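You operate a simulated robot arm through the tools that you are given. There is no shell and no other tool. Be economical: measure what you need, move in short steps, check, and stop when the job is done.

You run a simulated two-armed robot. Do the job below in one go: nothing can be reset, and whatever is moved stays where it is left.

TASK
Wipe up the spill on the laundry counter top with the striped cloth and put it back.

The check looks at the end state, three seconds after you hand in, the way a careful person would. Anything else that was tipped, shoved, dropped, spilled or broken makes it a failure. Flat cloth is picked up by pressing the open fingertips on it (5 to 10 N) and closing them slowly along it; thin cloth reads only 2 to 8 mm in the jaws.

THE ROBOT
Two 7-joint arms with two-finger parallel grippers on one trunk, on a base that drives. Base frame: it is fixed to the floor where the robot stands at the start and does not move with it; the origin is under the middle of the robot, x ahead of it, y to its left, z up. Lengths are in m, angles in degrees, forces in N, time in s.
The left shoulder is at the start at [0.07, 0.163, 1.145], the right one opposite. Payload 3.43 kg a hand.
The TCP of each hand is the grasp point between the finger pads, 0.034 m short of the fingertips. In the tool frame z runs along the fingers and y along their closing line. The gripper opens to 0.128 m. The fingers are 0.024 m wide and 0.012 m thick; the gripper's body (0.048 by 0.13 m) begins 0.096 m behind the TCP.
Orientation is that of the tool frame in the base frame, as [roll, pitch, yaw] about the fixed x, y, z axes, in that order (R = Rz(yaw) Ry(pitch) Rx(roll)). With the fingers straight down and closing along the base's y, the tool's x points along the base's -x, its y along +y and its z along -z.

THE INTERFACE
- The arms move only by the tool send_rows. It takes "left_series", "right_series" or both (then of equal length, played together; a hand with none holds still); each is a list of rows, each a list of 7 numbers: the shift along the tool's x, y, z in m, then the turn, a rotation vector about the tool's x, y, z in rad, then the opening in per cent of the stroke, from 0 (shut) to 100 (fully open). In form: [[x, y, z, ax, ay, az, jaw], ...]. A call has 1 to 8 rows; each row is the pose to reach, as a shift and turn from the pose commanded when the call began, along the tool's axes at that moment. Rows are played at 5 a second. More than 0.05 m and 8.6 degrees between two rows, or a gripper value outside its range, and nothing of the call is played. A pose out of reach is approached as far as the arm can. The call stops where the force on the tool passes 40 N (or 10 N more than at its start, if that is more) or the arm is blocked; 0.2 s more then pass. The fingers move at their own pace (about 0.153 m/s each) and stop on an object; they squeeze with about 36 N. The grip force told is the motor's: it shows also when the fingers shut on nothing. Time passes only in rows, and 0.2 s behind the last, so rows that repeat a pose let the fingers close. It gives the time, the measured TCP pose, the force on the tool (base axes), the opening and the grip force at its end, in the units of the frame above (readings bear some noise).
- Cameras (640 x 400 px; columns grow to the right, rows downward): "scene" is now at [0.1272, 0.0376, 1.3705]; the picture's right is [0.43, -0.90, 0.00], its down [-0.55, -0.26, -0.79] and it looks along [0.72, 0.34, -0.61] (base axes); focal length 229 px, centre (320, 200). "left" rides on the left gripper at [0.076, 0.011, -0.16] in its tool frame; the picture's right is [-0.15, 0.99, 0.00], its down [-0.88, -0.13, -0.46] and it looks along [-0.45, -0.07, 0.89] (tool axes); focal length 234 px, centre (320, 200). "right" rides on the right gripper at [0.076, -0.011, -0.16] in its tool frame; the picture's right is [0.15, 0.99, 0.00], its down [-0.88, 0.13, -0.46] and it looks along [-0.45, 0.07, 0.89] (tool axes); focal length 234 px, centre (320, 200). There is no depth. A picture from a camera that has moved, and an enlarged one, comes with that camera's place and axes in the base frame and with its lens.
- get_image(camera): a new picture of that camera. No time passes.
- slide_trunk(by): slides the trunk up (or, below 0, down) by that many m; the arms and the scene camera ride with it, the base frame stays. It gives what a move gives, with no picture.
- base_move(legs): drives the robot by 1 to 6 legs, each [ahead, left, turn to the left] in m, m and degrees, along the robot's own axes; the way and the turn of a leg run together, so that a leg with both is an arc; at most 1.5 m and 180 degrees a leg. The arms and the cameras ride along, it lands a little off, and it stops where it bumps. It gives what a move gives.
- turn_head(pan, tilt): turns the head with the scene camera to pan (to the left, within 86 degrees either way) and tilt (down, from -29 to 69), counted from straight ahead of the robot. It gives what a move gives.
- close_up(camera, box): a new picture of the part [left, top, right, bottom] of that camera's present view, enlarged. No time passes.
- hand_in(): hands the job in; it is judged then, once.

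Work in short steps. Places have to be worked out from the pictures, the camera data and where the tool is seen: move nearer, look again, correct. Check each grasp and each placing, and mend what went wrong. You have 120 turns and 100 pictures in all, those below and enlarged ones among them. Open the grippers and draw the arms clear of the work before you hand the job in, unless the task says otherwise; then end with one line.

The tools are called after "Emit:" as name(argument=value, ...) on one line, values as JSON. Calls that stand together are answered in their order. send_rows: Moves the arms, as the interface text tells. Its arguments: {"type":"object","properties":{"left_series":{"type":"array","items":{"type":"array","items":{"type":"number"}}},"right_series":{"type":"array","items":{"type":"array","items":{"type":"number"}}}},"required":[]} The other tools are called the same way: slide_trunk (by) slides the trunk up or down; base_move (legs) drives the base; turn_head (pan, tilt) turns the head that bears the scene camera; get_image (camera) takes a picture; close_up (camera, box) takes an enlarged picture of a part of a camera's view; hand_in () hands the job in.

At the start:

```text
time: 0.0
left_position: [0.4322, 0.4437, 1.1568]
left_tool_rot: [-180.0, 0.0, 180.0]
left_contact_force: [0.0, -0.4, 1.2]
left_gripper_width: 0.1281
left_grasp_force: 0.1
right_position: [0.5684, 0.0695, 1.1777]
right_tool_rot: [-179.9, 0.0, -180.0]
right_contact_force: [-0.2, -1.0, 0.7]
right_gripper_width: 0.1283
right_grasp_force: 0.0
trunk travel left (down, up): [-0.625, 0.315]
robot x, y, heading: [-0.0009, 0.0001, -0.1]
head pan, tilt: [25.4, 37.4]
```

scene: 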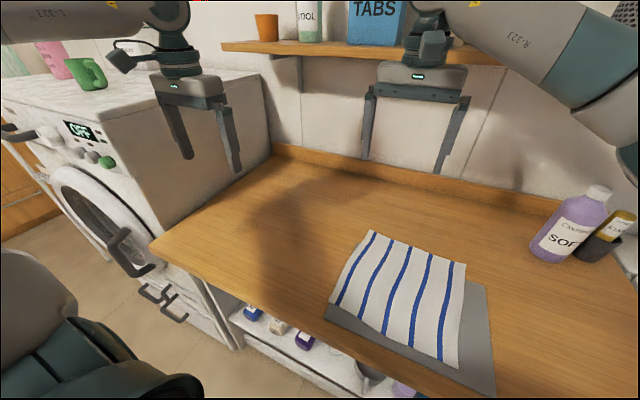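
right: 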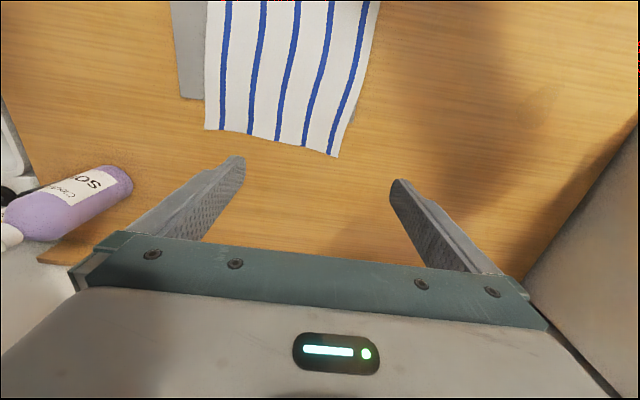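
left: 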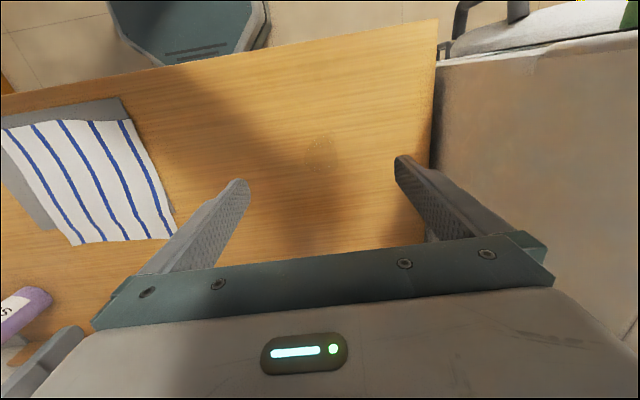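

The cloth lies on a grey mat; a faint round mark shows in the left camera near (318,150). I look closer to find the spill.

Emit:
close_up(camera="left", box=[160, 40, 440, 215])

Emit:
close_up(camera="scene", box=[150, 140, 410, 302])

Emit:
turn_head(pan=-10, tilt=45)

Emit:
get_image(camera="scene")

```text
2.29 times, centred on (300, 128) of left
camera zoom: at [0.3555, 0.4554, 1.3174], right [0.15, 0.99, 0.0], down [0.88, -0.13, 0.46], along [0.45, -0.07, -0.89], focal length 535 px, centre (366, 366)
```

zoom: 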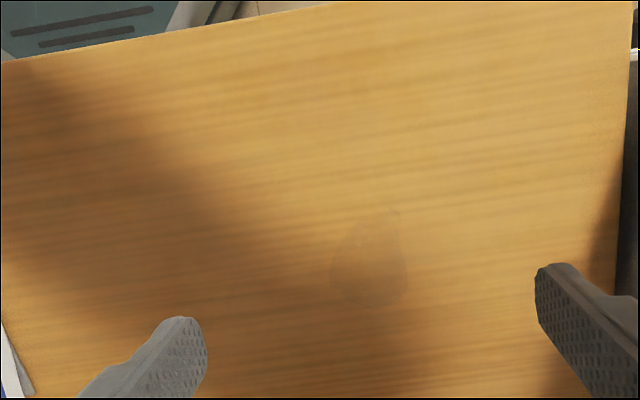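

```text
2.46 times, centred on (280, 221) of scene
camera zoom: at [0.1272, 0.0376, 1.3705], right [0.43, -0.9, 0.0], down [-0.55, -0.26, -0.79], along [0.72, 0.34, -0.61], focal length 564 px, centre (418, 148)
```

zoom: 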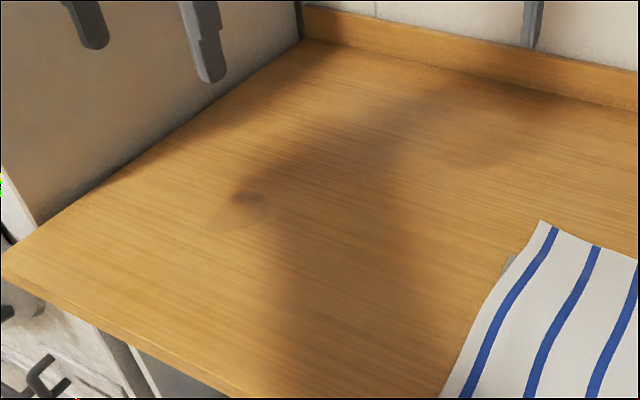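

```text
time: 1.0
left_position: [0.4324, 0.4443, 1.1577]
left_tool_rot: [-180.0, 0.0, -179.9]
left_contact_force: [0.6, -1.1, 0.1]
left_gripper_width: 0.1279
left_grasp_force: 0.1
right_position: [0.5671, 0.069, 1.1781]
right_tool_rot: [180.0, 0.1, 180.0]
right_contact_force: [-0.4, 0.1, -0.3]
right_gripper_width: 0.1278
right_grasp_force: 0.0
trunk travel left (down, up): [-0.625, 0.315]
robot x, y, heading: [0.0007, 0.002, 0.2]
head pan, tilt: [-10.0, 45.0]
```

```text
94 pictures are left
camera scene: at [0.129, -0.0137, 1.3593], right [-0.17, -0.98, 0.0], down [-0.7, 0.12, -0.71], along [0.7, -0.12, -0.71], focal length 229 px, centre (320, 200)
```

scene: 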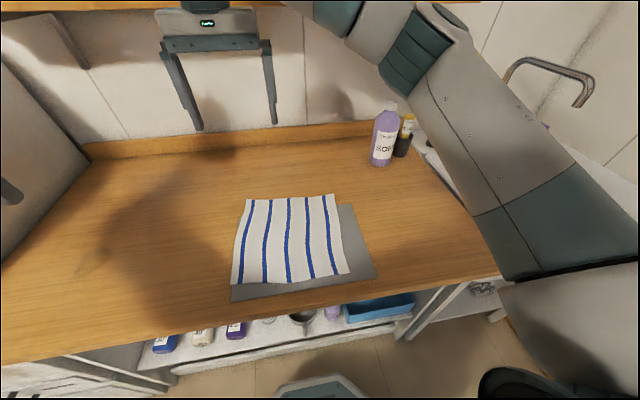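

Comparing rays from the three cameras, they agree only if the surface is nearer z≈0.92 than 0.854: spill ≈(0.465,0.43), cloth ≈x 0.35–0.60, y −0.12…0.115, on a mat. I bring both hands above the cloth with a safe gap, jaws ~36 mm, and check.

Emit:
send_rows(right_series=[[0.013, -0.022, 0.015, 0, 0, 0, 80], [0.026, -0.044, 0.03, 0, 0, 0, 60], [0.039, -0.066, 0.045, 0, 0, 0, 40], [0.052, -0.088, 0.06, 0, 0, 0, 28], [0.065, -0.11, 0.075, 0, 0, 0, 28], [0.078, -0.132, 0.09, 0, 0, 0, 28], [0.09, -0.155, 0.11, 0, 0, 0, 28]], left_series=[[-0.006, -0.042, 0.012, 0, 0, 0, 80], [-0.012, -0.084, 0.024, 0, 0, 0, 60], [-0.018, -0.126, 0.036, 0, 0, 0, 40], [-0.024, -0.168, 0.048, 0, 0, 0, 28], [-0.03, -0.21, 0.06, 0, 0, 0, 28], [-0.036, -0.252, 0.075, 0, 0, 0, 28], [-0.04, -0.29, 0.09, 0, 0, 0, 28]])

Emit:
get_image(camera="scene")

Emit:
get_image(camera="right")

Emit:
get_image(camera="left")

```text
time: 2.6
left_position: [0.4751, 0.1522, 1.0652]
left_tool_rot: [-179.9, -0.1, -179.8]
left_contact_force: [0.8, 0.3, -0.3]
left_gripper_width: 0.0359
left_grasp_force: 0.1
right_position: [0.4797, -0.0853, 1.0654]
right_tool_rot: [180.0, -0.1, 180.0]
right_contact_force: [0.0, 0.0, -0.4]
right_gripper_width: 0.0355
right_grasp_force: 0.1
trunk travel left (down, up): [-0.625, 0.315]
robot x, y, heading: [-0.0002, -0.0006, 0.2]
head pan, tilt: [-10.0, 45.0]
```

```text
93 pictures are left
camera scene: at [0.1322, -0.0148, 1.359], right [-0.17, -0.98, 0.0], down [-0.7, 0.12, -0.71], along [0.69, -0.12, -0.71], focal length 229 px, centre (320, 200)
```

scene: 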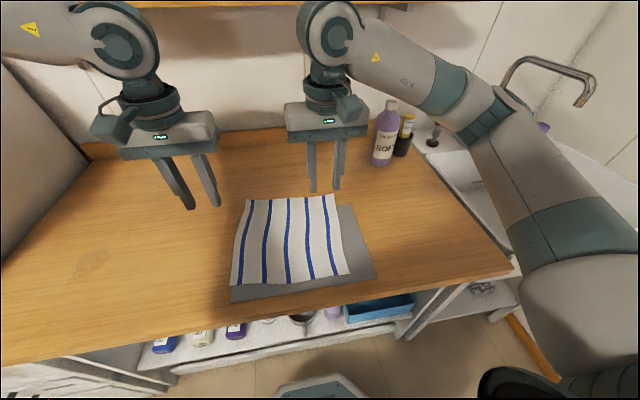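

```text
92 pictures are left
camera right: at [0.4043, -0.0991, 1.2266], right [-0.15, 0.99, 0.0], down [0.88, 0.13, 0.45], along [0.45, 0.07, -0.89], focal length 234 px, centre (320, 200)
```

right: 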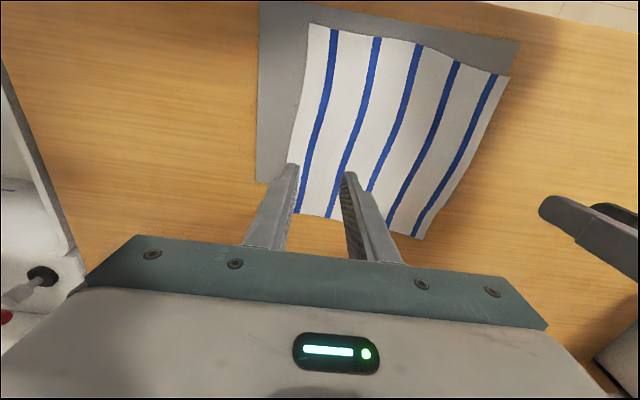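

```text
91 pictures are left
camera left: at [0.3991, 0.1644, 1.2259], right [0.15, 0.99, 0.0], down [0.88, -0.13, 0.45], along [0.45, -0.07, -0.89], focal length 234 px, centre (320, 200)
```

left: 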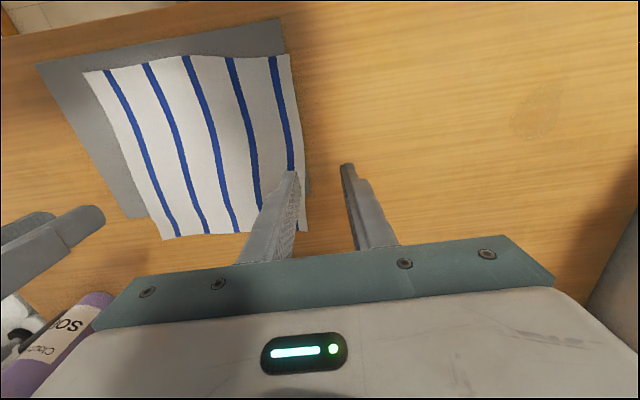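

Refined at z≈0.88: cloth x 0.35–0.63, y −0.115…0.13. I shift over the pinch points (0.485, 0.095 / −0.085) and lower to tip z≈0.93.

Emit:
send_rows(right_series=[[-0.003, 0, 0.02, 0, 0, 0, 28], [-0.006, 0, 0.05, 0, 0, 0, 28], [-0.006, 0, 0.08, 0, 0, 0, 28], [-0.006, 0, 0.105, 0, 0, 0, 28]], left_series=[[-0.006, -0.03, 0.02, 0, 0, 0, 28], [-0.01, -0.057, 0.05, 0, 0, 0, 28], [-0.01, -0.057, 0.08, 0, 0, 0, 28], [-0.01, -0.057, 0.105, 0, 0, 0, 28]])

Emit:
get_image(camera="right")

Emit:
get_image(camera="left")

Emit:
get_image(camera="scene")

```text
time: 3.6
left_position: [0.477, 0.1251, 0.9681]
left_tool_rot: [-179.8, -0.1, 180.0]
left_contact_force: [0.2, -0.5, -0.3]
left_gripper_width: 0.036
left_grasp_force: 0.1
left hand out of reach, approached as far as the arm can: row 2, 3, 4
right_position: [0.4844, -0.0855, 0.9612]
right_tool_rot: [-180.0, -0.1, 180.0]
right_contact_force: [0.9, -0.1, 0.0]
right_gripper_width: 0.0356
right_grasp_force: 0.0
trunk travel left (down, up): [-0.625, 0.315]
robot x, y, heading: [0.0021, -0.0011, 0.0]
head pan, tilt: [-10.0, 45.0]
```

```text
90 pictures are left
camera right: at [0.409, -0.0985, 1.1217], right [-0.15, 0.99, 0.0], down [0.88, 0.13, 0.45], along [0.45, 0.07, -0.89], focal length 234 px, centre (320, 200)
```

right: 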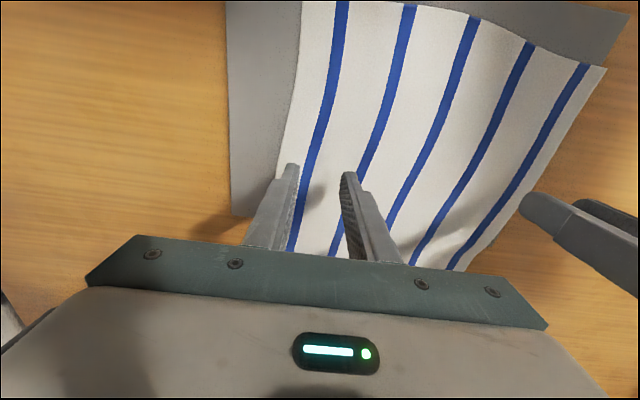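

```text
89 pictures are left
camera left: at [0.4008, 0.1372, 1.1283], right [0.15, 0.99, 0.0], down [0.88, -0.13, 0.45], along [0.45, -0.07, -0.89], focal length 234 px, centre (320, 200)
```

left: 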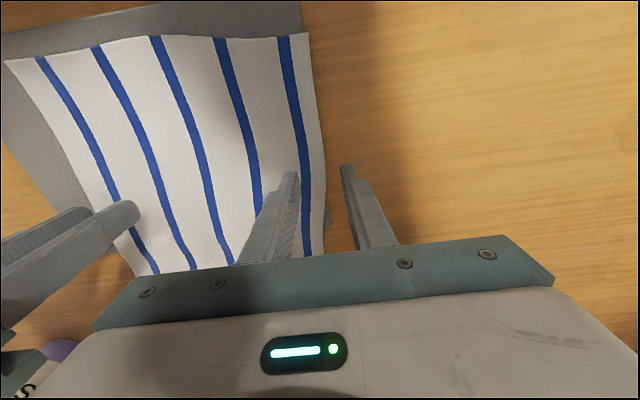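

```text
88 pictures are left
camera scene: at [0.131, -0.014, 1.3591], right [-0.17, -0.98, 0.0], down [-0.7, 0.12, -0.71], along [0.7, -0.12, -0.71], focal length 229 px, centre (320, 200)
```

scene: 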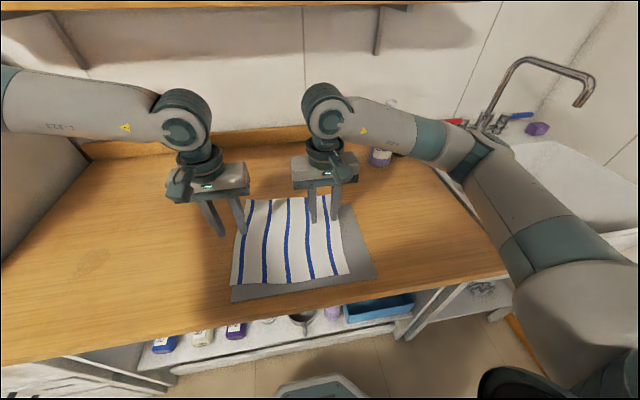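

The left hand can't get further inward from this stance, so I raise both hands a bit and shift the base 0.05 m to the right.

Emit:
send_rows(right_series=[[0, 0, -0.03, 0, 0, 0, 28]], left_series=[[0, 0.002, -0.03, 0, 0, 0, 28]])

Emit:
base_move(legs=[[0, -0.05, 0]])

```text
time: 4.0
left_position: [0.4764, 0.1272, 1.0011]
left_tool_rot: [-180.0, 0.1, 180.0]
left_contact_force: [0.0, -0.4, -0.4]
left_gripper_width: 0.0358
left_grasp_force: 0.1
right_position: [0.4818, -0.0853, 0.9945]
right_tool_rot: [180.0, 0.1, 179.9]
right_contact_force: [-0.2, 0.4, 1.3]
right_gripper_width: 0.036
right_grasp_force: 0.1
trunk travel left (down, up): [-0.625, 0.315]
robot x, y, heading: [-0.0047, -0.0001, -0.0]
head pan, tilt: [-10.0, 45.0]
```

```text
time: 4.9
left_position: [0.4761, 0.079, 0.9989]
left_tool_rot: [179.9, -0.1, -180.0]
left_contact_force: [0.1, 0.5, -0.6]
left_gripper_width: 0.0359
left_grasp_force: 0.0
right_position: [0.4834, -0.1326, 0.9927]
right_tool_rot: [180.0, -0.1, 179.9]
right_contact_force: [0.1, -0.1, -0.1]
right_gripper_width: 0.0358
right_grasp_force: 0.1
trunk travel left (down, up): [-0.625, 0.315]
robot x, y, heading: [0.0025, -0.0483, 0.1]
head pan, tilt: [-10.0, 45.0]
```

Base shifted well. I place the left at (0.485, 0.095), the right at (0.485, −0.085), and lower both to tip ≈0.905.

Emit:
send_rows(right_series=[[-0.002, 0.025, 0.0, 0, 0, 0, 28], [-0.002, 0.048, 0.01, 0, 0, 0, 28], [-0.002, 0.048, 0.03, 0, 0, 0, 28], [-0.002, 0.048, 0.045, 0, 0, 0, 28], [-0.002, 0.048, 0.053, 0, 0, 0, 28]], left_series=[[-0.005, 0.016, 0.0, 0, 0, 0, 28], [-0.009, 0.016, 0.01, 0, 0, 0, 28], [-0.009, 0.016, 0.03, 0, 0, 0, 28], [-0.009, 0.016, 0.05, 0, 0, 0, 28], [-0.009, 0.016, 0.06, 0, 0, 0, 28]])

Emit:
get_image(camera="right")

Emit:
get_image(camera="left")

```text
time: 6.1
left_position: [0.4845, 0.093, 0.9396]
left_tool_rot: [180.0, 0.0, -179.9]
left_contact_force: [1.0, 0.3, 1.9]
left_gripper_width: 0.0366
left_grasp_force: 0.4
right_position: [0.4857, -0.0844, 0.9392]
right_tool_rot: [-180.0, 0.0, 179.9]
right_contact_force: [-0.1, -0.4, 1.0]
right_gripper_width: 0.0358
right_grasp_force: 0.1
trunk travel left (down, up): [-0.625, 0.315]
robot x, y, heading: [-0.0001, -0.0509, 0.1]
head pan, tilt: [-10.0, 45.0]
```

```text
87 pictures are left
camera right: at [0.4093, -0.098, 1.0999], right [-0.15, 0.99, 0.0], down [0.88, 0.13, 0.46], along [0.45, 0.07, -0.89], focal length 234 px, centre (320, 200)
```

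right: 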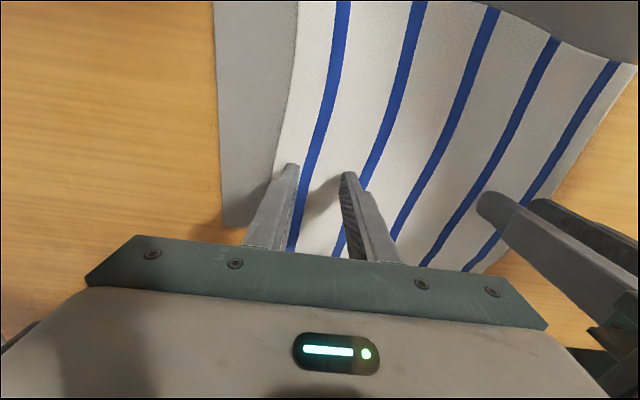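

```text
86 pictures are left
camera left: at [0.4085, 0.1055, 1.0998], right [0.15, 0.99, 0.0], down [0.88, -0.13, 0.46], along [0.45, -0.07, -0.89], focal length 234 px, centre (320, 200)
```

left: 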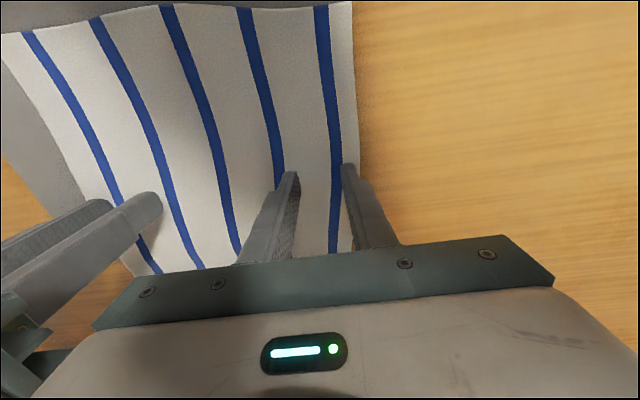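

Both finger pairs are over the cloth, close to its edges. I nudge inward and descend slowly.

Emit:
send_rows(right_series=[[0, 0.005, 0.005, 0, 0, 0, 28], [0, 0.005, 0.01, 0, 0, 0, 28], [0, 0.005, 0.015, 0, 0, 0, 28], [0, 0.005, 0.02, 0, 0, 0, 28]], left_series=[[0, -0.008, 0.005, 0, 0, 0, 28], [0, -0.008, 0.01, 0, 0, 0, 28], [0, -0.008, 0.015, 0, 0, 0, 28], [0, -0.008, 0.02, 0, 0, 0, 28]])

```text
time: 6.7
left_position: [0.4851, 0.0866, 0.9406]
left_tool_rot: [-179.8, 0.7, -179.9]
left_contact_force: [-3.2, 1.1, 18.1]
left_gripper_width: 0.0369
left_grasp_force: 0.8
left hand out of reach, approached as far as the arm can: row 2
right_position: [0.4851, -0.0822, 0.9393]
right_tool_rot: [179.9, 0.8, 179.8]
right_contact_force: [-3.8, -7.0, 18.8]
right_gripper_width: 0.0357
right_grasp_force: 0.1
trunk travel left (down, up): [-0.625, 0.315]
robot x, y, heading: [-0.0013, -0.0496, 0.1]
head pan, tilt: [-10.0, 45.0]
stopped in row 2 (right hand): the force on the tool passed its limit (the readings are from after the stop); the commanded pose is now the measured one
```

Contact found at tip z≈0.905. I ease off 1 mm to reduce the force before closing.

Emit:
send_rows(right_series=[[0, 0, -0.001, 0, 0, 0, 28]], left_series=[[0, 0, -0.001, 0, 0, 0, 28]])

```text
time: 7.1
left_position: [0.4851, 0.0869, 0.9385]
left_tool_rot: [-179.8, 0.7, -180.0]
left_contact_force: [-2.2, 1.1, 21.3]
left_gripper_width: 0.0355
left_grasp_force: 0.1
right_position: [0.4852, -0.0814, 0.9386]
right_tool_rot: [179.9, 0.7, 179.7]
right_contact_force: [-2.3, -5.7, 19.5]
right_gripper_width: 0.0363
right_grasp_force: 0.2
trunk travel left (down, up): [-0.625, 0.315]
robot x, y, heading: [0.0014, -0.0493, 0.0]
head pan, tilt: [-10.0, 45.0]
```

Still ~20 N on each; I ease off a further 2 mm.

Emit:
send_rows(right_series=[[0, 0, -0.002, 0, 0, 0, 28]], left_series=[[0, 0, -0.002, 0, 0, 0, 28]])

```text
time: 7.5
left_position: [0.484, 0.0869, 0.9391]
left_tool_rot: [-179.8, 0.5, 180.0]
left_contact_force: [-4.6, -1.8, 14.0]
left_gripper_width: 0.0351
left_grasp_force: 0.0
right_position: [0.4848, -0.082, 0.9395]
right_tool_rot: [179.9, 0.5, 180.0]
right_contact_force: [-5.0, -4.0, 8.4]
right_gripper_width: 0.0364
right_grasp_force: 0.4
trunk travel left (down, up): [-0.625, 0.315]
robot x, y, heading: [0.003, -0.0483, -0.2]
head pan, tilt: [-10.0, 45.0]
```

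Left 14 N, right 8 N: ease the left 1.5 mm more and close both jaws slowly over several rows.

Emit:
send_rows(right_series=[[0, 0, 0, 0, 0, 0, 25], [0, 0, 0, 0, 0, 0, 21], [0, 0, 0, 0, 0, 0, 17], [0, 0, 0, 0, 0, 0, 13], [0, 0, 0, 0, 0, 0, 9], [0, 0, 0, 0, 0, 0, 5], [0, 0, 0, 0, 0, 0, 0], [0, 0, 0, 0, 0, 0, 0]], left_series=[[0, 0, -0.0015, 0, 0, 0, 25], [0, 0, -0.0015, 0, 0, 0, 21], [0, 0, -0.0015, 0, 0, 0, 17], [0, 0, -0.0015, 0, 0, 0, 13], [0, 0, -0.0015, 0, 0, 0, 9], [0, 0, -0.0015, 0, 0, 0, 5], [0, 0, -0.0015, 0, 0, 0, 0], [0, 0, -0.0015, 0, 0, 0, 0]])

Emit:
get_image(camera="right")

Emit:
get_image(camera="left")

```text
time: 9.3
left_position: [0.4855, 0.087, 0.9405]
left_tool_rot: [-179.6, 0.5, 180.0]
left_contact_force: [-1.7, -24.9, 5.5]
left_gripper_width: 0.0027
left_grasp_force: 35.6
right_position: [0.487, -0.0808, 0.9395]
right_tool_rot: [179.6, 0.5, 179.9]
right_contact_force: [2.1, 26.4, 5.8]
right_gripper_width: 0.0019
right_grasp_force: 36.4
trunk travel left (down, up): [-0.625, 0.315]
robot x, y, heading: [0.0005, -0.0495, 0.1]
head pan, tilt: [-10.0, 45.0]
```

```text
85 pictures are left
camera right: at [0.4097, -0.0936, 1.0988], right [-0.14, 0.99, 0.0], down [0.88, 0.13, 0.46], along [0.46, 0.07, -0.89], focal length 234 px, centre (320, 200)
```

right: 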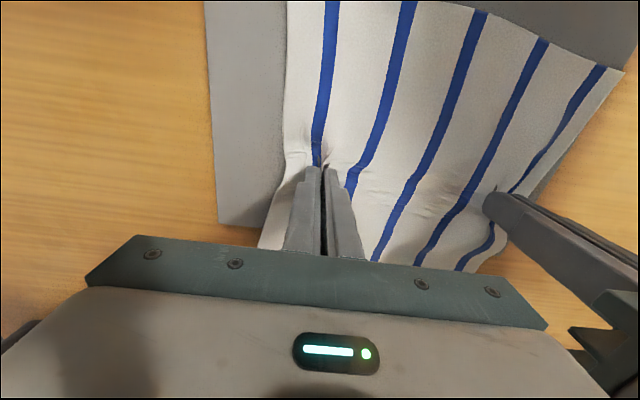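

```text
84 pictures are left
camera left: at [0.4085, 0.0996, 1.1002], right [0.15, 0.99, -0.01], down [0.88, -0.13, 0.46], along [0.46, -0.07, -0.89], focal length 234 px, centre (320, 200)
```

left: 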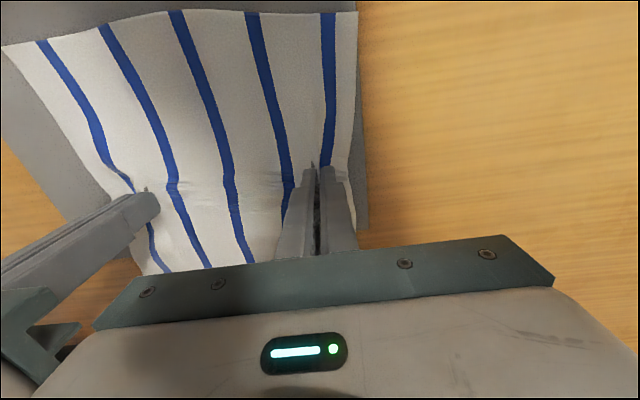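

Both jaws pinch cloth; it is taut between the hands (±25 N). I relax them toward each other by a few mm and lift 3 cm.

Emit:
send_rows(right_series=[[0, 0.005, 0, 0, 0, 0, 0], [0, 0.009, -0.008, 0, 0, 0, 0], [0, 0.009, -0.02, 0, 0, 0, 0], [0, 0.009, -0.03, 0, 0, 0, 0]], left_series=[[0, -0.003, 0, 0, 0, 0, 0], [0, -0.003, -0.008, 0, 0, 0, 0], [0, -0.003, -0.02, 0, 0, 0, 0], [0, -0.003, -0.03, 0, 0, 0, 0]])

Emit:
get_image(camera="scene")

Emit:
get_image(camera="left")

```text
time: 10.3
left_position: [0.4848, 0.0857, 0.9708]
left_tool_rot: [-179.9, 0.4, -179.9]
left_contact_force: [0.3, -3.9, -0.7]
left_gripper_width: 0.0019
left_grasp_force: 36.3
right_position: [0.4885, -0.0713, 0.9687]
right_tool_rot: [179.9, 0.5, 179.8]
right_contact_force: [-0.4, 2.9, 0.6]
right_gripper_width: 0.0019
right_grasp_force: 36.0
trunk travel left (down, up): [-0.625, 0.315]
robot x, y, heading: [0.0009, -0.0494, -0.0]
head pan, tilt: [-10.0, 45.0]
```

```text
83 pictures are left
camera scene: at [0.1292, -0.0628, 1.3592], right [-0.17, -0.98, 0.0], down [-0.7, 0.12, -0.71], along [0.7, -0.12, -0.71], focal length 229 px, centre (320, 200)
```

scene: 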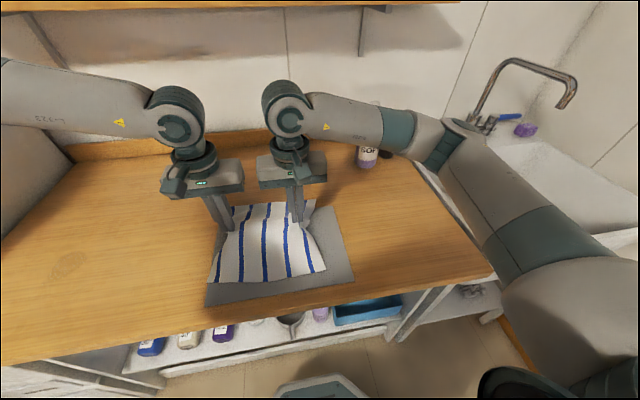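

```text
82 pictures are left
camera left: at [0.409, 0.0983, 1.1296], right [0.15, 0.99, 0.0], down [0.88, -0.13, 0.46], along [0.46, -0.07, -0.89], focal length 234 px, centre (320, 200)
```

left: 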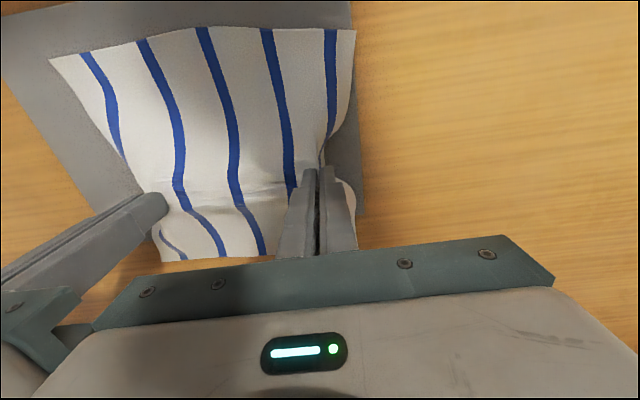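

The cloth is held by both hands. The washer at y≈0.63 may be in the way of the left elbow, so I look that way before moving.

Emit:
turn_head(pan=45, tilt=25)

Emit:
get_image(camera="scene")

```text
time: 11.5
left_position: [0.4863, 0.085, 0.9707]
left_tool_rot: [-179.8, 0.4, -180.0]
left_contact_force: [0.3, -1.6, 0.6]
left_gripper_width: 0.0021
left_grasp_force: 36.0
right_position: [0.4882, -0.0713, 0.9691]
right_tool_rot: [179.9, 0.4, 179.8]
right_contact_force: [-0.5, 1.9, -0.3]
right_gripper_width: 0.0017
right_grasp_force: 35.8
trunk travel left (down, up): [-0.625, 0.315]
robot x, y, heading: [-0.0043, -0.052, -0.1]
head pan, tilt: [45.0, 25.0]
```

```text
81 pictures are left
camera scene: at [0.1144, 0.0161, 1.3898], right [0.71, -0.71, 0.0], down [-0.3, -0.3, -0.91], along [0.64, 0.64, -0.42], focal length 229 px, centre (320, 200)
```

scene: 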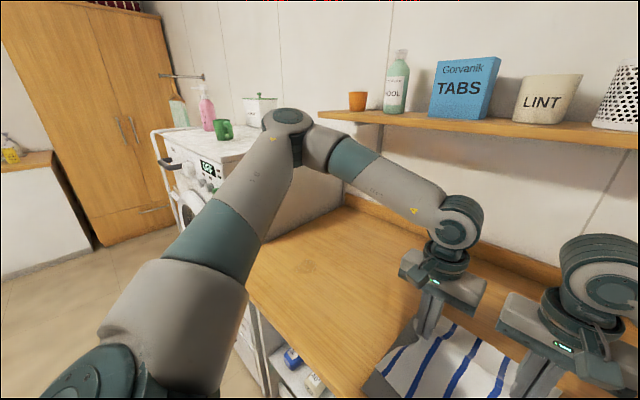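

The elbow is at about z 1.3, just above the washer top (~1.2). I move both hands together +y by 0.08 and see whether the right reaches.

Emit:
send_rows(right_series=[[0, 0.02, 0, 0, 0, 0, 0], [0, 0.04, 0, 0, 0, 0, 0], [0, 0.06, 0, 0, 0, 0, 0], [0, 0.08, 0, 0, 0, 0, 0]], left_series=[[0, 0.02, 0, 0, 0, 0, 0], [0, 0.04, 0, 0, 0, 0, 0], [0, 0.06, 0, 0, 0, 0, 0], [0, 0.08, 0, 0, 0, 0, 0]])

Emit:
get_image(camera="scene")

```text
time: 12.5
left_position: [0.4856, 0.1661, 0.9698]
left_tool_rot: [-179.7, 0.4, -179.9]
left_contact_force: [0.0, -2.3, 0.4]
left_gripper_width: 0.0019
left_grasp_force: 36.3
right_position: [0.4871, 0.0097, 0.9686]
right_tool_rot: [-179.9, 0.5, 179.9]
right_contact_force: [-0.4, 2.9, -0.5]
right_gripper_width: 0.0018
right_grasp_force: 36.0
trunk travel left (down, up): [-0.625, 0.315]
robot x, y, heading: [-0.0035, -0.0497, -0.1]
head pan, tilt: [45.0, 25.0]
```

```text
80 pictures are left
camera scene: at [0.1137, 0.0181, 1.3898], right [0.71, -0.71, 0.0], down [-0.3, -0.3, -0.91], along [0.64, 0.64, -0.42], focal length 229 px, centre (320, 200)
```

scene: 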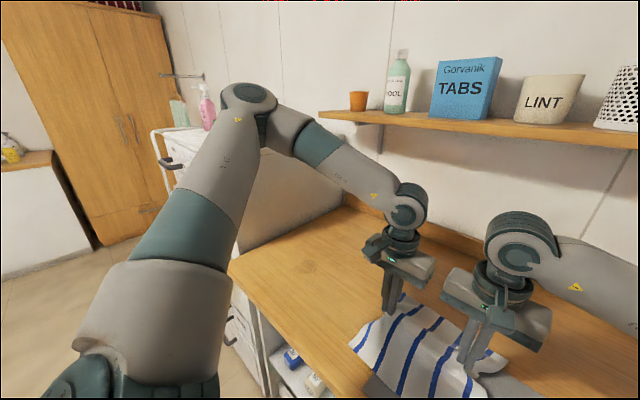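

Both follow and the elbow rises. I continue +0.06.

Emit:
send_rows(right_series=[[0, 0.02, 0, 0, 0, 0, 0], [0, 0.04, 0, 0, 0, 0, 0], [0, 0.06, 0, 0, 0, 0, 0]], left_series=[[0, 0.02, 0, 0, 0, 0, 0], [0, 0.04, 0, 0, 0, 0, 0], [0, 0.06, 0, 0, 0, 0, 0]])

Emit:
base_move(legs=[[0, 0.1, 0]])

Emit:
get_image(camera="scene")

```text
time: 13.3
left_position: [0.4856, 0.2268, 0.9698]
left_tool_rot: [-179.6, 0.4, -180.0]
left_contact_force: [-1.2, -3.2, 0.3]
left_gripper_width: 0.0016
left_grasp_force: 35.9
right_position: [0.4863, 0.0703, 0.9682]
right_tool_rot: [180.0, 0.3, 179.7]
right_contact_force: [-0.1, 3.1, -0.3]
right_gripper_width: 0.0021
right_grasp_force: 36.0
trunk travel left (down, up): [-0.625, 0.315]
robot x, y, heading: [0.0001, -0.0474, -0.2]
head pan, tilt: [45.0, 25.0]
```

```text
time: 14.5
left_position: [0.4859, 0.325, 0.97]
left_tool_rot: [-179.9, 0.4, -179.9]
left_contact_force: [-0.4, -3.1, 0.4]
left_gripper_width: 0.002
left_grasp_force: 35.9
right_position: [0.487, 0.1668, 0.9692]
right_tool_rot: [179.9, 0.4, 179.8]
right_contact_force: [0.8, 4.0, -0.3]
right_gripper_width: 0.0018
right_grasp_force: 36.1
trunk travel left (down, up): [-0.625, 0.315]
robot x, y, heading: [0.0004, 0.0536, 0.1]
head pan, tilt: [45.0, 25.0]
```

```text
79 pictures are left
camera scene: at [0.1144, 0.1159, 1.3898], right [0.71, -0.71, 0.0], down [-0.3, -0.3, -0.91], along [0.64, 0.64, -0.42], focal length 229 px, centre (320, 200)
```

scene: 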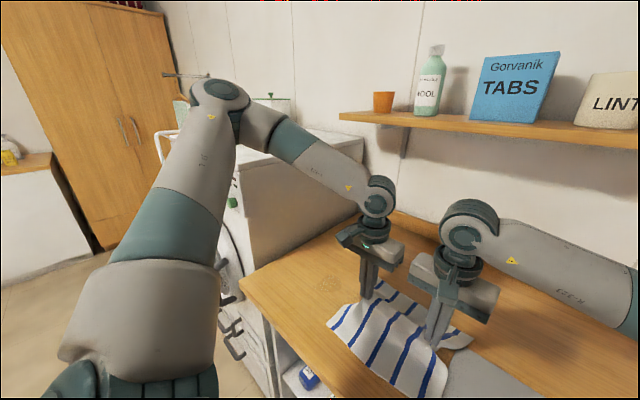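

Clear of the washer. I drive 0.08 m more and look at the cloth and the spill from the scene and left cameras.

Emit:
base_move(legs=[[0, 0.08, 0]])

Emit:
turn_head(pan=30, tilt=45)

Emit:
get_image(camera="scene")

Emit:
get_image(camera="left")

```text
time: 15.5
left_position: [0.4857, 0.4045, 0.9684]
left_tool_rot: [-179.8, 0.4, 179.9]
left_contact_force: [1.0, -2.6, 0.2]
left_gripper_width: 0.0019
left_grasp_force: 35.7
right_position: [0.4867, 0.2461, 0.9689]
right_tool_rot: [-180.0, 0.4, 179.8]
right_contact_force: [0.0, 4.4, -0.6]
right_gripper_width: 0.0017
right_grasp_force: 36.0
trunk travel left (down, up): [-0.625, 0.315]
robot x, y, heading: [-0.0014, 0.1271, -0.1]
head pan, tilt: [45.0, 25.0]
```

```text
time: 16.4
left_position: [0.4864, 0.4032, 0.97]
left_tool_rot: [-179.8, 0.4, 179.8]
left_contact_force: [0.2, -2.9, 0.2]
left_gripper_width: 0.002
left_grasp_force: 35.6
right_position: [0.487, 0.2443, 0.9686]
right_tool_rot: [179.9, 0.4, 179.7]
right_contact_force: [0.7, 3.4, -0.2]
right_gripper_width: 0.0019
right_grasp_force: 36.1
trunk travel left (down, up): [-0.625, 0.315]
robot x, y, heading: [0.0034, 0.1314, -0.0]
head pan, tilt: [30.0, 45.0]
```

```text
78 pictures are left
camera scene: at [0.1197, 0.1693, 1.3594], right [0.5, -0.87, 0.0], down [-0.61, -0.35, -0.71], along [0.61, 0.35, -0.71], focal length 229 px, centre (320, 200)
```

scene: 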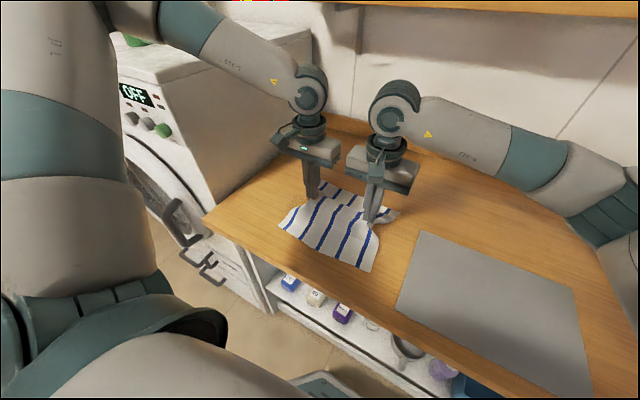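

```text
77 pictures are left
camera left: at [0.4087, 0.4156, 1.1294], right [0.15, 0.99, 0.0], down [0.88, -0.13, 0.46], along [0.46, -0.07, -0.89], focal length 234 px, centre (320, 200)
```

left: 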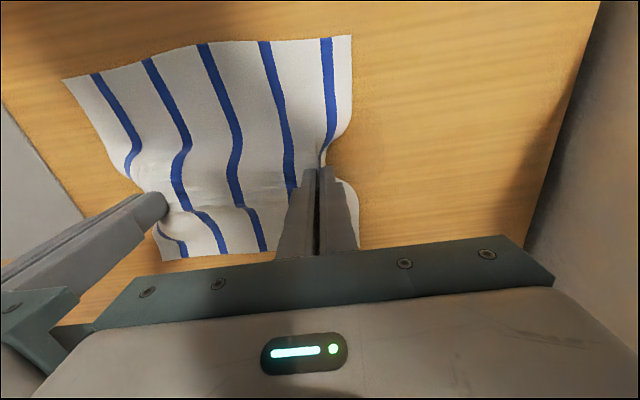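

The spill is visible just left of the left fingers at ≈(0.487, 0.44). I lower both hands until the cloth presses the counter.

Emit:
send_rows(right_series=[[0, 0, 0.01, 0, 0, 0, 0], [0, 0, 0.02, 0, 0, 0, 0], [0, 0, 0.026, 0, 0, 0, 0], [0, 0, 0.03, 0, 0, 0, 0]], left_series=[[0, 0, 0.01, 0, 0, 0, 0], [0, 0, 0.02, 0, 0, 0, 0], [0, 0, 0.028, 0, 0, 0, 0], [0, 0, 0.033, 0, 0, 0, 0]])

```text
time: 17.4
left_position: [0.486, 0.4029, 0.9363]
left_tool_rot: [-179.8, 0.4, 179.9]
left_contact_force: [-1.3, -3.3, 2.3]
left_gripper_width: 0.0019
left_grasp_force: 36.0
right_position: [0.4875, 0.245, 0.9376]
right_tool_rot: [179.9, 0.4, 179.8]
right_contact_force: [0.2, 1.7, 0.2]
right_gripper_width: 0.0018
right_grasp_force: 35.9
trunk travel left (down, up): [-0.625, 0.315]
robot x, y, heading: [-0.0001, 0.1307, -0.0]
head pan, tilt: [30.0, 45.0]
```

Nearly in contact. I press the left 2 mm further and sweep both hands +y by 0.08 across the spill.

Emit:
send_rows(right_series=[[0, 0, 0.001, 0, 0, 0, 0], [0, 0.02, 0.001, 0, 0, 0, 0], [0, 0.04, 0.001, 0, 0, 0, 0], [0, 0.06, 0.001, 0, 0, 0, 0], [0, 0.08, 0.001, 0, 0, 0, 0]], left_series=[[0, 0, 0.003, 0, 0, 0, 0], [0, 0.02, 0.003, 0, 0, 0, 0], [0, 0.04, 0.003, 0, 0, 0, 0], [0, 0.06, 0.003, 0, 0, 0, 0], [0, 0.08, 0.003, 0, 0, 0, 0]])

Emit:
get_image(camera="left")

Emit:
get_image(camera="scene")

```text
time: 18.6
left_position: [0.4845, 0.4826, 0.9376]
left_tool_rot: [-179.8, 0.7, 179.9]
left_contact_force: [1.3, -14.2, 29.4]
left_gripper_width: 0.002
left_grasp_force: 36.3
right_position: [0.4864, 0.3241, 0.9406]
right_tool_rot: [179.8, 0.5, 179.7]
right_contact_force: [0.3, 2.7, 0.3]
right_gripper_width: 0.0019
right_grasp_force: 36.0
trunk travel left (down, up): [-0.625, 0.315]
robot x, y, heading: [-0.0022, 0.1298, -0.1]
head pan, tilt: [30.0, 45.0]
```

```text
76 pictures are left
camera left: at [0.4069, 0.4949, 1.0956], right [0.15, 0.99, 0.0], down [0.87, -0.13, 0.47], along [0.46, -0.07, -0.88], focal length 234 px, centre (320, 200)
```

left: 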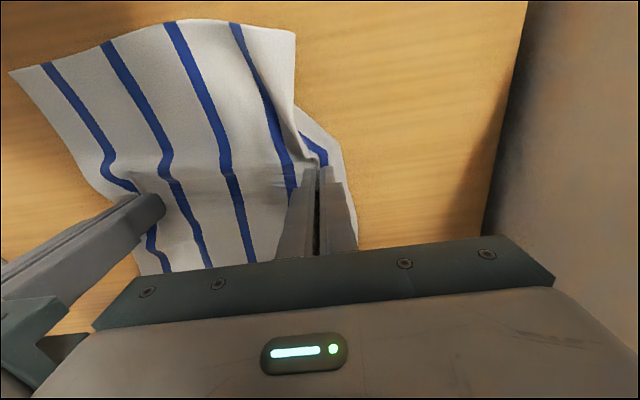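

```text
75 pictures are left
camera scene: at [0.1167, 0.168, 1.3598], right [0.5, -0.87, 0.0], down [-0.61, -0.35, -0.71], along [0.61, 0.35, -0.71], focal length 229 px, centre (320, 200)
```

scene: 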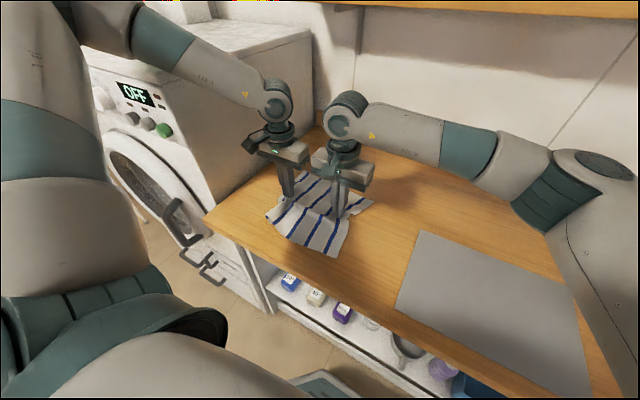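

Left presses 29 N; I ease 1.5 mm and rub back and forth over the spill area in a zigzag.

Emit:
send_rows(right_series=[[0.025, 0, 0.002, 0, 0, 0, 0], [0.025, -0.035, 0.002, 0, 0, 0, 0], [0.025, -0.07, 0.002, 0, 0, 0, 0], [0, -0.08, 0.002, 0, 0, 0, 0], [-0.025, -0.08, 0.002, 0, 0, 0, 0], [-0.025, -0.045, 0.002, 0, 0, 0, 0], [-0.025, -0.01, 0.002, 0, 0, 0, 0], [0, 0, 0.002, 0, 0, 0, 0]], left_series=[[0.025, 0, -0.0015, 0, 0, 0, 0], [0.025, -0.035, -0.0015, 0, 0, 0, 0], [0.025, -0.07, -0.0015, 0, 0, 0, 0], [0, -0.08, -0.0015, 0, 0, 0, 0], [-0.025, -0.08, -0.0015, 0, 0, 0, 0], [-0.025, -0.045, -0.0015, 0, 0, 0, 0], [-0.025, -0.01, -0.0015, 0, 0, 0, 0], [0, 0, -0.0015, 0, 0, 0, 0]])

```text
time: 20.4
left_position: [0.4857, 0.4827, 0.935]
left_tool_rot: [-179.8, 0.4, 179.9]
left_contact_force: [3.4, -4.8, 8.8]
left_gripper_width: 0.0018
left_grasp_force: 36.2
right_position: [0.4871, 0.3244, 0.9362]
right_tool_rot: [179.9, 0.4, 179.7]
right_contact_force: [-0.2, 2.5, -0.7]
right_gripper_width: 0.0022
right_grasp_force: 36.1
trunk travel left (down, up): [-0.625, 0.315]
robot x, y, heading: [0.0009, 0.131, -0.3]
head pan, tilt: [30.0, 45.0]
```

Good contact (~9 N). I do another pass through the spill's middle, ending with the left hand back at y≈0.40, then look.

Emit:
send_rows(right_series=[[0, -0.03, 0, 0, 0, 0, 0], [0, -0.06, 0, 0, 0, 0, 0], [0.015, -0.09, 0, 0, 0, 0, 0], [0.015, -0.05, 0, 0, 0, 0, 0], [0, -0.02, 0, 0, 0, 0, 0], [-0.015, -0.05, 0, 0, 0, 0, 0], [-0.015, -0.09, 0, 0, 0, 0, 0], [0, -0.115, 0, 0, 0, 0, 0]], left_series=[[0, -0.03, 0, 0, 0, 0, 0], [0, -0.06, 0, 0, 0, 0, 0], [0.015, -0.09, 0, 0, 0, 0, 0], [0.015, -0.05, 0, 0, 0, 0, 0], [0, -0.02, 0, 0, 0, 0, 0], [-0.015, -0.05, 0, 0, 0, 0, 0], [-0.015, -0.09, 0, 0, 0, 0, 0], [0, -0.115, 0, 0, 0, 0, 0]])

Emit:
get_image(camera="left")

Emit:
get_image(camera="scene")

```text
time: 22.2
left_position: [0.4845, 0.3673, 0.9357]
left_tool_rot: [-179.9, 0.5, 179.9]
left_contact_force: [1.1, 3.5, 18.6]
left_gripper_width: 0.002
left_grasp_force: 35.9
right_position: [0.4887, 0.2093, 0.9367]
right_tool_rot: [179.9, 0.5, 179.8]
right_contact_force: [0.6, 2.7, -0.4]
right_gripper_width: 0.0019
right_grasp_force: 36.0
trunk travel left (down, up): [-0.625, 0.315]
robot x, y, heading: [-0.0, 0.1312, 0.1]
head pan, tilt: [30.0, 45.0]
```

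```text
74 pictures are left
camera left: at [0.4068, 0.3801, 1.0952], right [0.15, 0.99, 0.0], down [0.88, -0.13, 0.46], along [0.46, -0.07, -0.89], focal length 234 px, centre (320, 200)
```

left: 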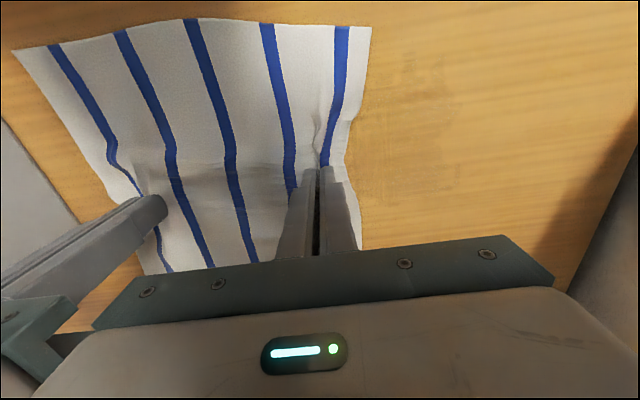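

```text
73 pictures are left
camera scene: at [0.1185, 0.1684, 1.3594], right [0.5, -0.87, 0.0], down [-0.61, -0.35, -0.71], along [0.61, 0.35, -0.71], focal length 229 px, centre (320, 200)
```

scene: 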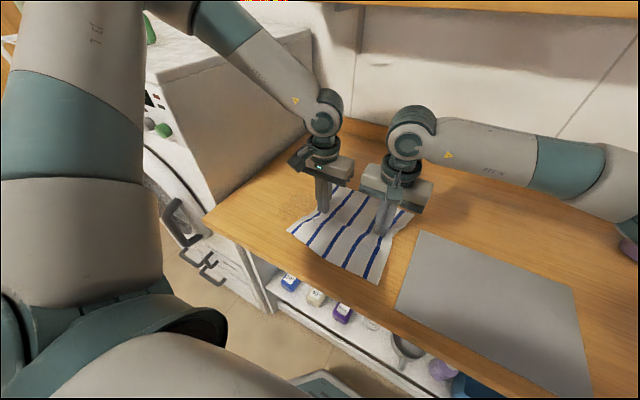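

Emit:
close_up(camera="left", box=[340, 20, 580, 240])

```text
1.82 times, centred on (460, 130) of left
camera zoom: at [0.4068, 0.3801, 1.0952], right [0.15, 0.99, 0.0], down [0.88, -0.13, 0.46], along [0.46, -0.07, -0.89], focal length 426 px, centre (66, 327)
```

zoom: 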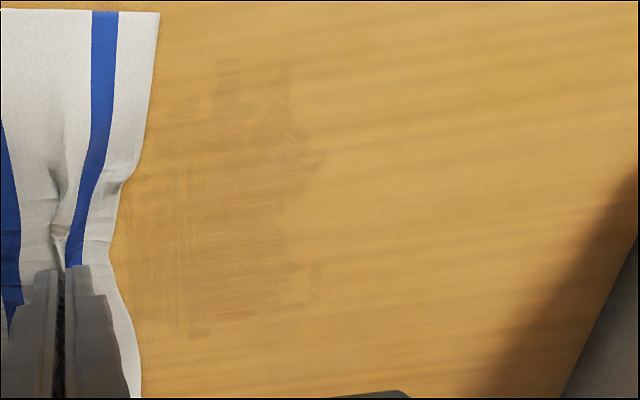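

Residue is smeared over about x 0.40–0.53, y 0.40–0.50, so it needs more passes. I raster in y strokes starting at the far side.

Emit:
send_rows(right_series=[[-0.04, 0, 0, 0, 0, 0, 0], [-0.055, 0.045, 0, 0, 0, 0, 0], [-0.055, 0.09, 0, 0, 0, 0, 0], [-0.055, 0.135, 0, 0, 0, 0, 0], [-0.035, 0.14, 0, 0, 0, 0, 0], [-0.035, 0.095, 0, 0, 0, 0, 0], [-0.035, 0.05, 0, 0, 0, 0, 0], [-0.035, 0.005, 0, 0, 0, 0, 0]], left_series=[[-0.04, 0, 0, 0, 0, 0, 0], [-0.055, 0.045, 0, 0, 0, 0, 0], [-0.055, 0.09, 0, 0, 0, 0, 0], [-0.055, 0.135, 0, 0, 0, 0, 0], [-0.035, 0.14, 0, 0, 0, 0, 0], [-0.035, 0.095, 0, 0, 0, 0, 0], [-0.035, 0.05, 0, 0, 0, 0, 0], [-0.035, 0.005, 0, 0, 0, 0, 0]])

Emit:
close_up(camera="left", box=[340, 20, 580, 240])

```text
time: 24.0
left_position: [0.5197, 0.37, 0.9357]
left_tool_rot: [-180.0, 0.5, -180.0]
left_contact_force: [-2.4, 6.6, 20.6]
left_gripper_width: 0.0018
left_grasp_force: 36.0
right_position: [0.5223, 0.2126, 0.9359]
right_tool_rot: [179.8, 0.6, 179.9]
right_contact_force: [1.3, 2.4, -0.6]
right_gripper_width: 0.0018
right_grasp_force: 36.1
trunk travel left (down, up): [-0.625, 0.315]
robot x, y, heading: [-0.0006, 0.1301, 0.2]
head pan, tilt: [30.0, 45.0]
```

```text
1.82 times, centred on (460, 130) of left
camera zoom: at [0.442, 0.3821, 1.0952], right [0.15, 0.99, 0.0], down [0.88, -0.13, 0.46], along [0.46, -0.07, -0.89], focal length 426 px, centre (66, 327)
```

zoom: 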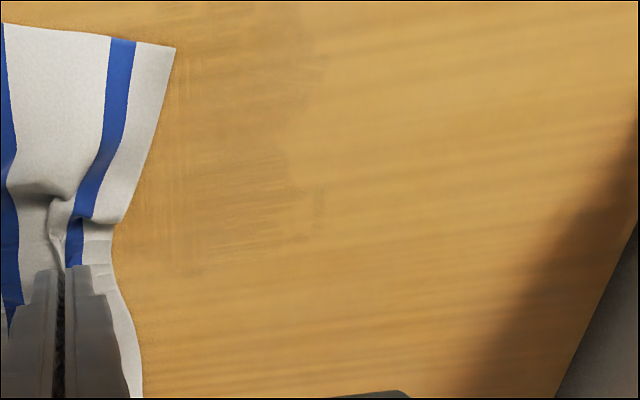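

It fades with each pass. I carry on with strokes at x≈0.50, 0.485 and 0.47.

Emit:
send_rows(right_series=[[0.02, 0.045, 0, 0, 0, 0, 0], [0.02, 0.09, 0, 0, 0, 0, 0], [0.02, 0.138, 0, 0, 0, 0, 0], [0.035, 0.138, 0, 0, 0, 0, 0], [0.035, 0.09, 0, 0, 0, 0, 0], [0.035, 0.045, 0, 0, 0, 0, 0], [0.035, 0, 0, 0, 0, 0, 0], [0.05, 0, 0, 0, 0, 0, 0]], left_series=[[0.02, 0.045, 0, 0, 0, 0, 0], [0.02, 0.09, 0, 0, 0, 0, 0], [0.02, 0.138, 0, 0, 0, 0, 0], [0.035, 0.138, 0, 0, 0, 0, 0], [0.035, 0.09, 0, 0, 0, 0, 0], [0.035, 0.045, 0, 0, 0, 0, 0], [0.035, 0, 0, 0, 0, 0, 0], [0.05, 0, 0, 0, 0, 0, 0]])

Emit:
send_rows(right_series=[[0, 0.045, 0, 0, 0, 0, 0], [0, 0.09, 0, 0, 0, 0, 0], [0, 0.138, 0, 0, 0, 0, 0], [0.018, 0.138, 0, 0, 0, 0, 0], [0.018, 0.09, 0, 0, 0, 0, 0], [0.018, 0.045, 0, 0, 0, 0, 0], [0.018, 0, 0, 0, 0, 0, 0], [0.036, 0, 0, 0, 0, 0, 0]], left_series=[[0, 0.045, 0, 0, 0, 0, 0], [0, 0.09, 0, 0, 0, 0, 0], [0, 0.138, 0, 0, 0, 0, 0], [0.018, 0.138, 0, 0, 0, 0, 0], [0.018, 0.09, 0, 0, 0, 0, 0], [0.018, 0.045, 0, 0, 0, 0, 0], [0.018, 0, 0, 0, 0, 0, 0], [0.036, 0, 0, 0, 0, 0, 0]])

Emit:
close_up(camera="left", box=[340, 20, 580, 240])

```text
time: 25.8
left_position: [0.4705, 0.3731, 0.935]
left_tool_rot: [-179.6, 0.4, 179.9]
left_contact_force: [0.7, -4.9, 4.8]
left_gripper_width: 0.0017
left_grasp_force: 36.4
right_position: [0.4715, 0.2162, 0.9359]
right_tool_rot: [-179.9, 0.5, 179.7]
right_contact_force: [0.0, 3.5, 1.0]
right_gripper_width: 0.0017
right_grasp_force: 36.0
trunk travel left (down, up): [-0.625, 0.315]
robot x, y, heading: [-0.0008, 0.1281, 0.1]
head pan, tilt: [30.0, 45.0]
```

```text
time: 27.6
left_position: [0.4339, 0.3715, 0.9354]
left_tool_rot: [-179.5, 0.8, 179.8]
left_contact_force: [6.5, -6.7, 21.0]
left_gripper_width: 0.002
left_grasp_force: 35.8
right_position: [0.4359, 0.2141, 0.9356]
right_tool_rot: [180.0, 0.5, 179.7]
right_contact_force: [-0.4, 0.9, -0.4]
right_gripper_width: 0.0017
right_grasp_force: 36.3
trunk travel left (down, up): [-0.625, 0.315]
robot x, y, heading: [0.0017, 0.1254, -0.0]
head pan, tilt: [30.0, 45.0]
```

```text
1.82 times, centred on (460, 130) of left
camera zoom: at [0.3565, 0.3849, 1.0946], right [0.15, 0.99, -0.01], down [0.87, -0.13, 0.47], along [0.46, -0.07, -0.88], focal length 426 px, centre (66, 327)
```

zoom: 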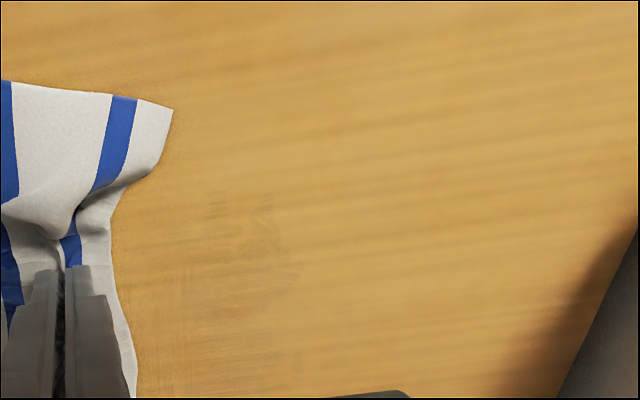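

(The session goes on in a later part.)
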